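You operate a simulated robot arm through the tools that you are given. There is no shell and no other tool. Be economical: measure what you need, move in short steps, check, and stop when the job is done.

Carry out the task below with a simulated robot arm. There is one attempt and no reset: what you move stays moved.

TASK
Take the white card mould and leave it on the blue sheet.
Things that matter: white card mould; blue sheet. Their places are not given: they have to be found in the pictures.

It is judged by the outcome, as a careful person would: the job done as asked, and still so three seconds after it is handed in. It fails if anything else is knocked over, pushed out of place, dropped, spilled or broken. Flat cloth is picked up by pressing the open fingertips on it (5 to 10 N) and closing them slowly along it; thin cloth reads only 2 to 8 mm in the jaws.

THE ROBOT
A 6-joint arm with a two-finger parallel gripper, fixed in place. Base frame: the origin is at the foot of the arm, x ahead of it, y to its left, z up; the work surface is at about z = 0. Lengths are in mm, angles in degrees, forces in N, time in s.
With the tool pointing down near the work surface it reaches from about 180 to 460 mm from the base axis. Its first joint turns from -70.0 to 70.0 degrees. Payload 1.9 kg.
The tool frame sits at the grasp point between the pads (the TCP): z along the fingers, y along the line on which they close. The tips reach 23 mm beyond it. Largest opening 94 mm; finger width 38, thickness 10; the body of the gripper, 54 by 96 mm, starts 39 mm behind the TCP.
Orientation is told as [roll, pitch, yaw] about the base's x, y, z axes, in that order, counted from this pose: with the fingers straight down and closing along the base's y, the tool's x points along the base's -x, its y along +y and its z along -z.

THE INTERFACE
- The arm moves only by the tool drive_tool. Its argument "motion" is one flat list of numbers, 7 for each row, row after row: the opening, from 0 (shut) to 1 (fully open), then the shift along the tool's x, y, z in mm, then the turn, a rotation vector about the tool's x, y, z in degrees. In form: [gripper, tx, ty, tz, wx, wy, wz, gripper, tx, ty, tz, wx, wy, wz, ...]. A call has 1 to 8 rows; each row shifts and turns the commanded pose from where the row before left it, along the tool's axes as they then stand. Rows are played at 5 a second. More than 50 mm and 8.6 degrees between two rows, or a gripper value outside its range, and nothing of the call is played. Where a pose cannot be reached the arm comes as near as it can. A force on the tool above 40 N (or 10 N above the force at the start of the call, whichever is more), or a blocked arm, ends the call early, and 0.2 s more pass. The fingers move at their own pace (about 108 mm/s each) and stop on an object; they squeeze with about 37 N. The grip force told is the motor's: it shows also when the fingers shut on nothing. Time passes only in rows, and 0.2 s behind the last, so rows that do not move let the fingers close. The reply holds the time, the measured pose of the TCP, the force on the tool along the base axes, the opening and the grip force, in the units named above and with some noise.
- Cameras (640 x 400 px; columns grow to the right, rows downward): "scene" is fixed at [61.4, 317.3, 420.2]; the picture's right is [-0.71, -0.70, 0.00], its down [-0.42, 0.43, -0.80] and it looks along [0.56, -0.57, -0.60] (base axes); focal length 270 px, centre (320, 200). "wrist" rides on the gripper at [-39, 0, -44] in the tool frame; the picture's right is [0.00, -1.00, 0.00], its down [0.97, 0.00, -0.24] and it looks along [0.24, 0.00, 0.97] (tool axes); focal length 218 px, centre (320, 200).
- capture(camera): a new picture of that camera. It takes no simulated time.
- pixel_to_xyz(camera, pixels): for up to 12 pixels [column, row] of the newest picture of that camera ("zoom" is the newest enlarged one), the place [x, y, z] in the base frame of the surface seen there, good to about 2 mm. It takes no simulated time.
- zoom(camera, box): a new picture of the part [left, top, right, bottom] of that camera's present view, enlarged. It takes no simulated time.
- close_job(): hands the job in; it is judged then, once.

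Go step by step. Measure first, check grasps and placings, and put right what went wrong. The budget is 60 turns and 26 pictures, counting those below and the enlarged ones. Unless the task says otherwise, let go and move clear before handing in, and close with one line.

The tools are called after "Call:" as a command line: name --argument value ..., lists and objects as JSON in quotes. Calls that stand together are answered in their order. drive_tool: Moves the arm, as the interface text tells. Its arguments: {"type":"object","properties":{"motion":{"type":"array"}},"required":["motion"]} The other tools are called the same way: capture (camera) takes a picture; pixel_to_xyz (camera, pixels) gives the place of the surface under pixels of a picture; zoom (camera, box) takes an enlarged picture of a part of a camera's view; close_job () hands the job in.

At the start:

```text
time_s: 0.0
ee_pos: [265.2, 1.7, 251.5]
orientation: [0.1, -0.1, 0.1]
contact_force: [0.2, -0.5, 0.1]
opening: 94.2
finger_force: 0.0
```

scene: 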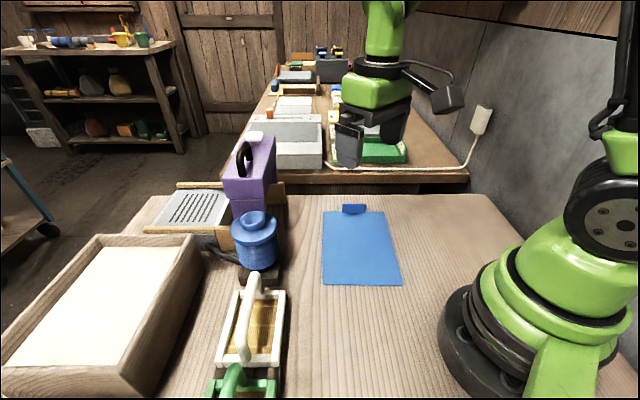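
wrist: 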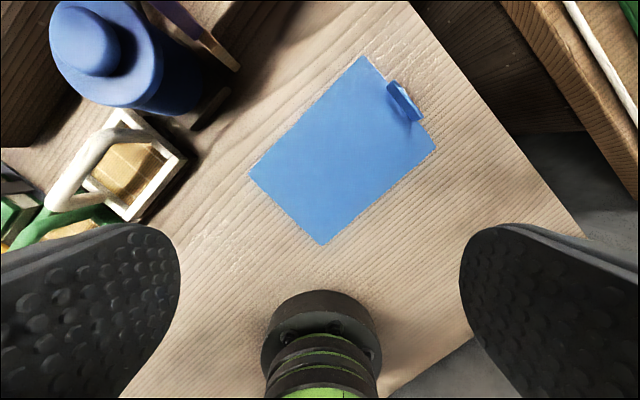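

The white-framed mould with an arched handle seems to be at scene (250,330), next to a green one. The blue sheet is at (360,248). I'll enlarge the mould and measure points.

Call:
zoom --camera "scene" --box '[180, 240, 340, 400]'

Call:
pixel_to_xyz --camera "scene" --pixels '[[323, 212], [383, 212], [401, 284], [322, 284], [354, 208], [255, 278], [248, 305], [243, 355], [285, 292], [278, 366], [217, 362], [233, 292]]'

Call:
pixel_to_xyz --camera "wrist" --pixels '[[125, 110], [185, 160], [128, 220], [100, 150], [125, 132], [60, 200], [85, 165], [362, 57], [436, 148], [325, 245], [249, 174], [404, 100]]'

```text
2.50 times, centred on (260, 320) of scene
```

zoom: 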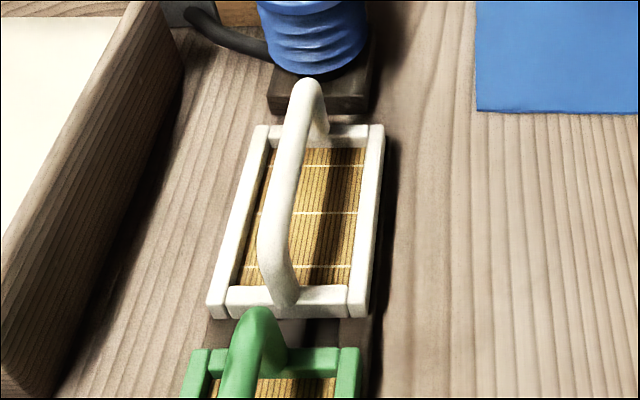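

```text
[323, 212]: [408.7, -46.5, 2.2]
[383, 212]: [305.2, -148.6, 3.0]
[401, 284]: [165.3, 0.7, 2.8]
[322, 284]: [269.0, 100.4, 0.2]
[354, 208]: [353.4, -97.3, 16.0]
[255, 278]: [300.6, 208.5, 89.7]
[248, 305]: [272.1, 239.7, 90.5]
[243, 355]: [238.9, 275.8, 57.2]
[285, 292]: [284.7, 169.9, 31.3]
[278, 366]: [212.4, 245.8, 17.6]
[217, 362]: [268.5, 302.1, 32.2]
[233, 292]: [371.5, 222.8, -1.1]
```

```text
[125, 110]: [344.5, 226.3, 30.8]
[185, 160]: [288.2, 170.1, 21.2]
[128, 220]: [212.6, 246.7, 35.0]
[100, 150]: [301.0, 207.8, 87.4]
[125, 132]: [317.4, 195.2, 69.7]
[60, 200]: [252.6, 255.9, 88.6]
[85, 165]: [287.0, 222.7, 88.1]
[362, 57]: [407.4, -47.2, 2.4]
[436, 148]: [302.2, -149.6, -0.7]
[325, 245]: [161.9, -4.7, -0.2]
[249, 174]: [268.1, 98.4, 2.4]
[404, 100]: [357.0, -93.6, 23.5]
```

The handle arch runs from about (315,195) to (240,275), with its top at z≈89, and the mould and the sheet share the same long axis. Before moving I'll check the heights of the neighbours: the blue tub, the box and the green handle.

Call:
pixel_to_xyz --camera "scene" --pixels '[[252, 217], [257, 240], [275, 230], [238, 232], [205, 265], [190, 285], [160, 340], [140, 390], [232, 370], [250, 165], [226, 392], [352, 212]]'

Call:
pixel_to_xyz --camera "zoom" --pixels '[[275, 200], [288, 200], [270, 240], [300, 150], [310, 84], [268, 315], [285, 285], [262, 135], [376, 132], [358, 310], [215, 310], [340, 200]]'

```text
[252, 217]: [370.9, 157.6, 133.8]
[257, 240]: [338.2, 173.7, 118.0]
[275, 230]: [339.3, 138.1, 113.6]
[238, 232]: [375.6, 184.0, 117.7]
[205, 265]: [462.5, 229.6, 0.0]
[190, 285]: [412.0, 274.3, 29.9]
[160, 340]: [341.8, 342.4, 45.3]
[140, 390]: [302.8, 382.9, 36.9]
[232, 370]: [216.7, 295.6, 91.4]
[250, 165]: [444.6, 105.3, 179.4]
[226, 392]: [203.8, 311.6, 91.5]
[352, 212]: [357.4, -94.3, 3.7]
```

```text
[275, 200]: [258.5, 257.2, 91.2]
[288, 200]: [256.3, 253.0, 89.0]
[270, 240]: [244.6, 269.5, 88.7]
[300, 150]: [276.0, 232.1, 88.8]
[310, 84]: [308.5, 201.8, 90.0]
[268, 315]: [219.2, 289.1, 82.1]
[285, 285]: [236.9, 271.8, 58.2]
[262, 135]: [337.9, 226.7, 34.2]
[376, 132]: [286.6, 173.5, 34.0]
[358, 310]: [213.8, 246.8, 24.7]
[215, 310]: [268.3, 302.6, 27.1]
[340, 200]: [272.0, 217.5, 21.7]
```

All neighbours are clear at carrying height. The tub is about 80 mm away along the handle axis, and the box is beyond y≈340. I'll go above the mould at (277,236), then turn to yaw -45.

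Call:
drive_tool --motion '[0.7, -2.4, 46.8, 0, 0, 0, 0, 0.7, -2.4, 46.8, 0, 0, 0, 0, 0.7, -2.4, 46.8, 0, 0, 0, 0, 0.7, -2.4, 46.8, 0, 0, 0, 0, 0.7, -2.4, 46.8, 0, 0, 0, 0, 0.7, 0, 0, 0, 0, 0, 0]'

Call:
drive_tool --motion '[0.7, 0, 0, 0, 0, 0, 7.5, 0.7, 0, 0, 0, 0, 0, 7.5, 0.7, 0, 0, 0, 0, 0, 7.5, 0.7, 0, 0, 0, 0, 0, 7.5, 0.7, 0, 0, 0, 0, 0, 7.5, 0.7, 0, 0, 0, 0, 0, 7.5, 0.7, 0, 0, 30, 0, 0, 0, 0.7, 0, 0, 0, 0, 0, 0]'

Call:
capture --camera "wrist"

```text
time_s: 1.4
ee_pos: [277.1, 236.6, 251.4]
orientation: [0.1, -0.2, 0.2]
contact_force: [-0.1, -0.5, -0.4]
opening: 65.7
finger_force: 0.1
```

```text
time_s: 3.2
ee_pos: [277.8, 235.8, 222.1]
orientation: [0.0, 0.0, -45.0]
contact_force: [0.9, -0.5, -0.9]
opening: 65.5
finger_force: 0.0
```

```text
22 pictures are left
```

wrist: 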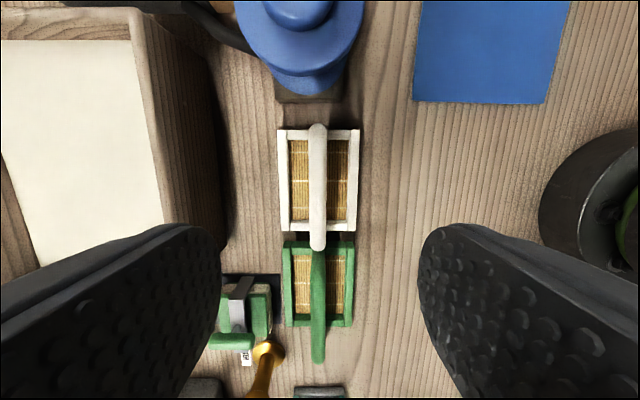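

The handle lines up with the fingers (column 318, rows 128-248). I'll measure its ends and centre line from here.

Call:
pixel_to_xyz --camera "wrist" --pixels '[[318, 130], [318, 150], [318, 188], [313, 188], [324, 188], [318, 225], [318, 243], [279, 132], [359, 132], [281, 229], [354, 229], [318, 275]]'

```text
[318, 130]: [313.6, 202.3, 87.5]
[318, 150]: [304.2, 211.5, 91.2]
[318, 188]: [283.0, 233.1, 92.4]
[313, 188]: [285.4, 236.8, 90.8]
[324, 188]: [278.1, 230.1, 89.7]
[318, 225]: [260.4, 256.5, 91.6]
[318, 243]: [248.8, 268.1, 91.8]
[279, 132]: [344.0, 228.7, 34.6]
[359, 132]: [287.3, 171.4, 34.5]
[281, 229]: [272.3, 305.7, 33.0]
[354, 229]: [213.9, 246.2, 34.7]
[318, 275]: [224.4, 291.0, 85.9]
```

The handle's centre is at (281,235), about 12 mm wide, with its top at z≈91. I'll go down to TCP z≈82 with the fingers straddling it.

Call:
drive_tool --motion '[0.7, -0.7, 2.6, 0, 0, 0, 0, 0.7, 0, 0, 40, 0, 0, 0, 0.7, 0, 0, 40, 0, 0, 0, 0.7, 0, 0, 30, 0, 0, 0, 0.7, 0, 0, 20, 0, 0, 0, 0.7, 0, 0, 10, 0, 0, 0, 0.7, 0, 0, 0, 0, 0, 0]'

Call:
capture --camera "scene"

```text
time_s: 4.8
ee_pos: [279.8, 237.1, 82.1]
orientation: [0.2, 0.0, -44.9]
contact_force: [0.0, 0.3, -0.4]
opening: 65.9
finger_force: 0.2
```

```text
21 pictures are left
```

scene: 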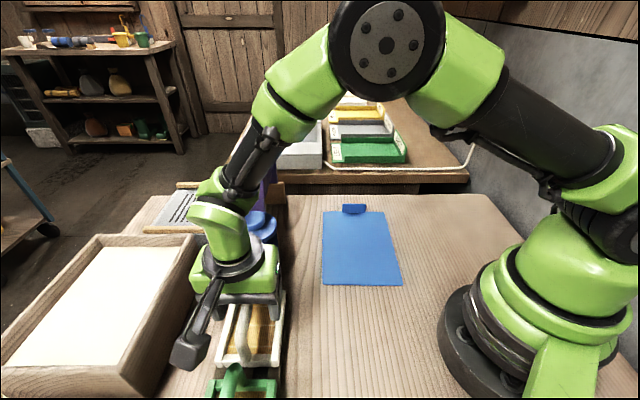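

The fingers straddle the handle with no contact force. I'll close them gradually, then lift slightly.

Call:
drive_tool --motion '[0.5, 0, 0, 0, 0, 0, 0, 0.3, 0, 0, 0, 0, 0, 0, 0.15, 0, 0, 0, 0, 0, 0, 0, 0, 0, 0, 0, 0, 0, 0, 0, 0, 0, 0, 0, 0, 0, 0, 0, 0, 0, 0, 0]'

Call:
drive_tool --motion '[0, 0, 0, -5, 0, 0, 0, 0, 0, 0, -10, 0, 0, 0, 0, 0, 0, -10, 0, 0, 0, 0, 0, 0, 0, 0, 0, 0]'

Call:
capture --camera "wrist"

Call:
capture --camera "scene"

```text
time_s: 6.2
ee_pos: [280.3, 238.3, 83.6]
orientation: [0.2, 0.0, -44.8]
contact_force: [-1.0, -0.3, -0.2]
opening: 13.7
finger_force: 37.1
```

```text
time_s: 7.2
ee_pos: [279.6, 238.1, 107.1]
orientation: [0.1, -0.1, -44.9]
contact_force: [-0.1, 0.7, -1.0]
opening: 13.6
finger_force: 37.4
```

```text
20 pictures are left
```

wrist: 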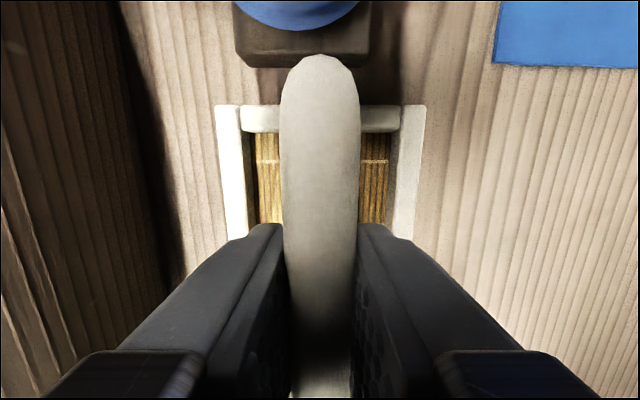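

```text
19 pictures are left
```

scene: 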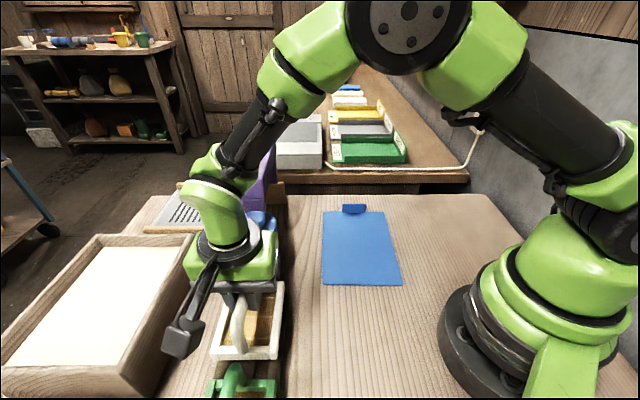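

The mould is held (13.6 mm) and came up level. I'll lift further, then move away from the tub along tool -y before crossing towards the sheet centre at (286,-25).

Call:
drive_tool --motion '[0, 0, 0, -25, 0, 0, 0, 0, 0, 0, -25, 0, 0, 0, 0, 0, 0, -20, 0, 0, 0, 0, 0, -30, 0, 0, 0, 0, 0, 0, -35, 0, 0, 0, 0, 0, 0, -35, 0, 0, 0, 0, 0, 0, 0, 0, 0, 0, 0]'

Call:
drive_tool --motion '[0, -32, -14, 0, 0, 0, 0, 0, -32, -14, 0, 0, 0, 0, 0, -32, -14, 0, 0, 0, 0, 0, -32, -14, 0, 0, 0, 0, 0, -32, -14, 0, 0, 0, 0, 0, -30, -12, 0, 0, 0, 0, 0, 0, 0, 0, 0, 0, 0]'

Call:
capture --camera "wrist"

Call:
capture --camera "scene"

```text
time_s: 8.8
ee_pos: [206.9, 166.3, 176.8]
orientation: [0.2, -0.1, -44.9]
contact_force: [-0.3, 0.1, -0.7]
opening: 13.9
finger_force: 37.0
```

```text
time_s: 10.4
ee_pos: [285.5, -25.8, 175.5]
orientation: [0.3, 0.0, -44.9]
contact_force: [0.6, 0.0, -0.8]
opening: 13.8
finger_force: 37.1
```

```text
18 pictures are left
```

wrist: 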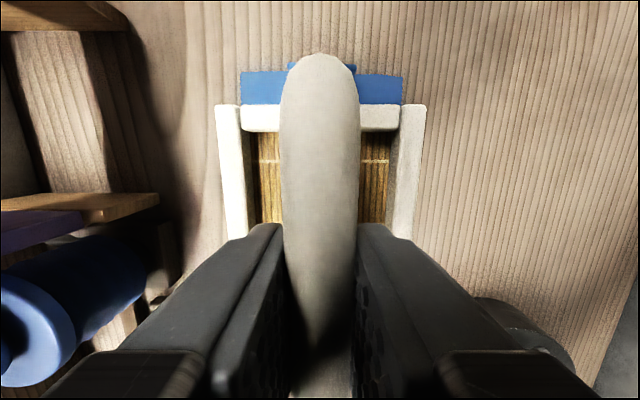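

```text
17 pictures are left
```

scene: 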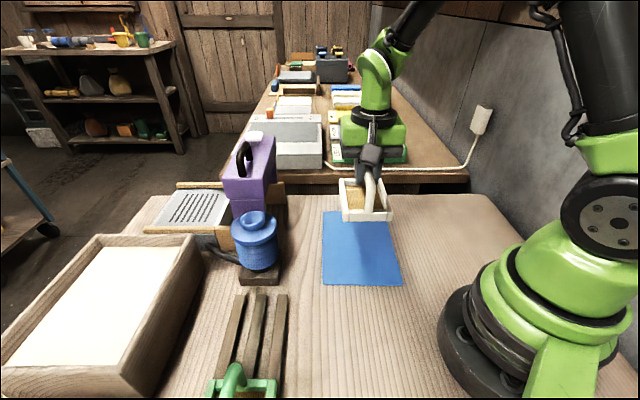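

The mould hangs level over the sheet. It had been resting on slats, so it will come down lower than the grasp height. I'll measure the slats' height to find the landing height.

Call:
pixel_to_xyz --camera "scene" --pixels '[[232, 320], [255, 320], [278, 320], [253, 345], [266, 330], [360, 270], [340, 240]]'

Call:
drive_tool --motion '[0, 0, 0, 30, 0, 0, 0, 0, 0, 0, 25, 0, 0, 0, 0, 0, 0, 20, 0, 0, 0, 0, 0, 0, 0, 0, 0, 0]'

```text
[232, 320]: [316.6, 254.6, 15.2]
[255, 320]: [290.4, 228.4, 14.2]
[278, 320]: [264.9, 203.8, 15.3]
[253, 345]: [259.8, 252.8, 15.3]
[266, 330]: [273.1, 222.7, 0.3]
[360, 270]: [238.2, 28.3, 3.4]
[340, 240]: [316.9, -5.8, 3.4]
```

```text
time_s: 11.4
ee_pos: [285.5, -26.2, 103.6]
orientation: [0.2, 0.0, -44.9]
contact_force: [0.3, -0.4, -0.1]
opening: 13.5
finger_force: 36.9
```

The slats are at z≈15 and the sheet at ≈2-3, so the mould should touch at TCP z≈71. I'll lower it gently and watch the force.

Call:
drive_tool --motion '[0, 0, 0, 10, 0, 0, 0, 0, 0, 0, 10, 0, 0, 0, 0, 0, 0, 6, 0, 0, 0, 0, 0, 0, 2, 0, 0, 0, 0, 0, 0, 2, 0, 0, 0, 0, 0, 0, 0, 0, 0, 0]'

Call:
zoom --camera "scene" --box '[300, 160, 430, 300]'

```text
time_s: 12.8
ee_pos: [286.4, -24.4, 71.7]
orientation: [0.2, 0.0, -44.8]
contact_force: [0.7, 0.1, -0.6]
opening: 13.9
finger_force: 37.1
```

```text
2.86 times, centred on (365, 230) of scene
```

zoom: 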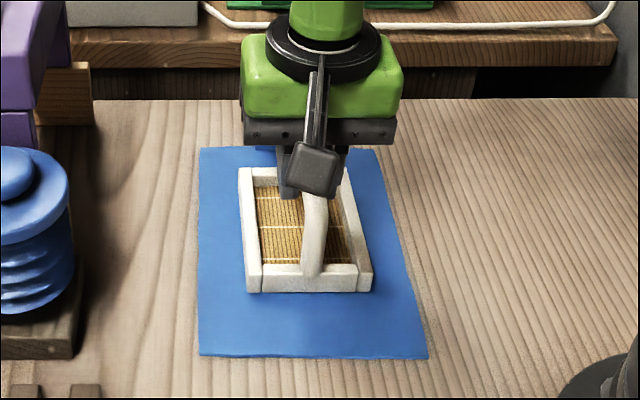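

It is centred on the sheet and almost down, but the force doesn't show contact yet. I'll go down 1 mm at a time.

Call:
drive_tool --motion '[0, 0, 0, 1, 0, 0, 0, 0, 0, 0, 0, 0, 0, 0]'

Call:
drive_tool --motion '[0, 0, 0, 1, 0, 0, 0, 0, 0, 0, 0, 0, 0, 0]'

```text
time_s: 13.4
ee_pos: [287.0, -25.2, 71.5]
orientation: [0.2, 0.0, -44.9]
contact_force: [0.1, -0.2, -1.4]
opening: 13.8
finger_force: 37.1
```

```text
time_s: 14.0
ee_pos: [287.6, -24.0, 70.3]
orientation: [0.2, -0.1, -44.9]
contact_force: [-4.5, 0.9, 17.8]
opening: 13.9
finger_force: 37.0
```

Contact shows clearly (Fz 17.8 N). I'll ease back 0.7 mm and open the fingers gradually.

Call:
drive_tool --motion '[0, 0, 0, -0.7, 0, 0, 0, 0, 0, 0, 0, 0, 0, 0, 0.2, 0, 0, 0, 0, 0, 0, 0.35, 0, 0, 0, 0, 0, 0, 0.5, 0, 0, 0, 0, 0, 0, 0.6, 0, 0, 0, 0, 0, 0, 0.6, 0, 0, 0, 0, 0, 0]'

Call:
drive_tool --motion '[0.6, 0, 0, -10, 0, 0, 0, 0.6, 0, 0, -25, 0, 0, 0, 0.6, 0, 0, -40, 0, 0, 0, 0.6, 0, 0, -40, 0, 0, 0, 0.6, 0, 0, -30, 0, 0, 0, 0.6, 0, 0, 0, 0, 0, 0]'

Call:
capture --camera "scene"

Call:
capture --camera "wrist"

```text
time_s: 15.6
ee_pos: [286.6, -26.5, 70.0]
orientation: [0.2, 0.1, -44.8]
contact_force: [-0.1, 0.0, 0.4]
opening: 56.4
finger_force: 0.0
```

```text
time_s: 17.0
ee_pos: [285.6, -25.9, 217.4]
orientation: [0.2, 0.1, -45.0]
contact_force: [-1.1, -0.3, -0.6]
opening: 56.8
finger_force: 0.0
```

```text
15 pictures are left
```

scene: 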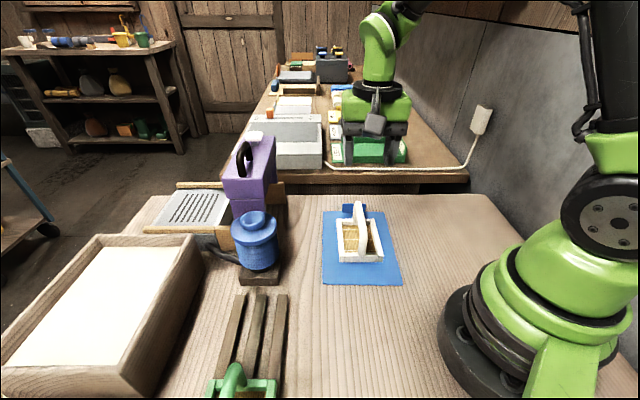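

```text
14 pictures are left
```

wrist: 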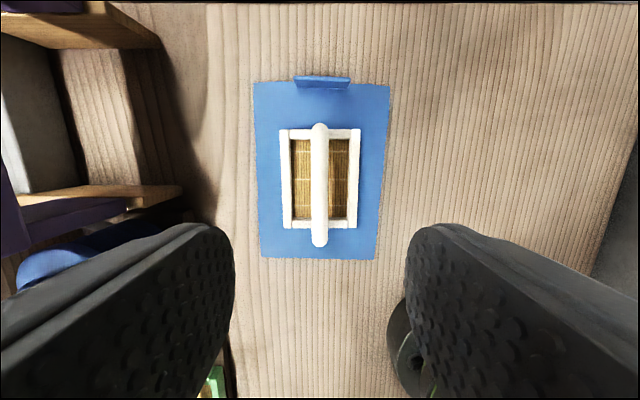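

The mould stands flat and centred on the blue sheet (wrist pixels 280-360, 128-228, well inside the sheet). The gripper is clear and nothing else has moved, so I'm handing in.

Call:
close_job

```text
The job is handed in.
```

The white card mould is on the blue sheet, flat and centred, with the gripper clear and nothing else moved in the last pictures.
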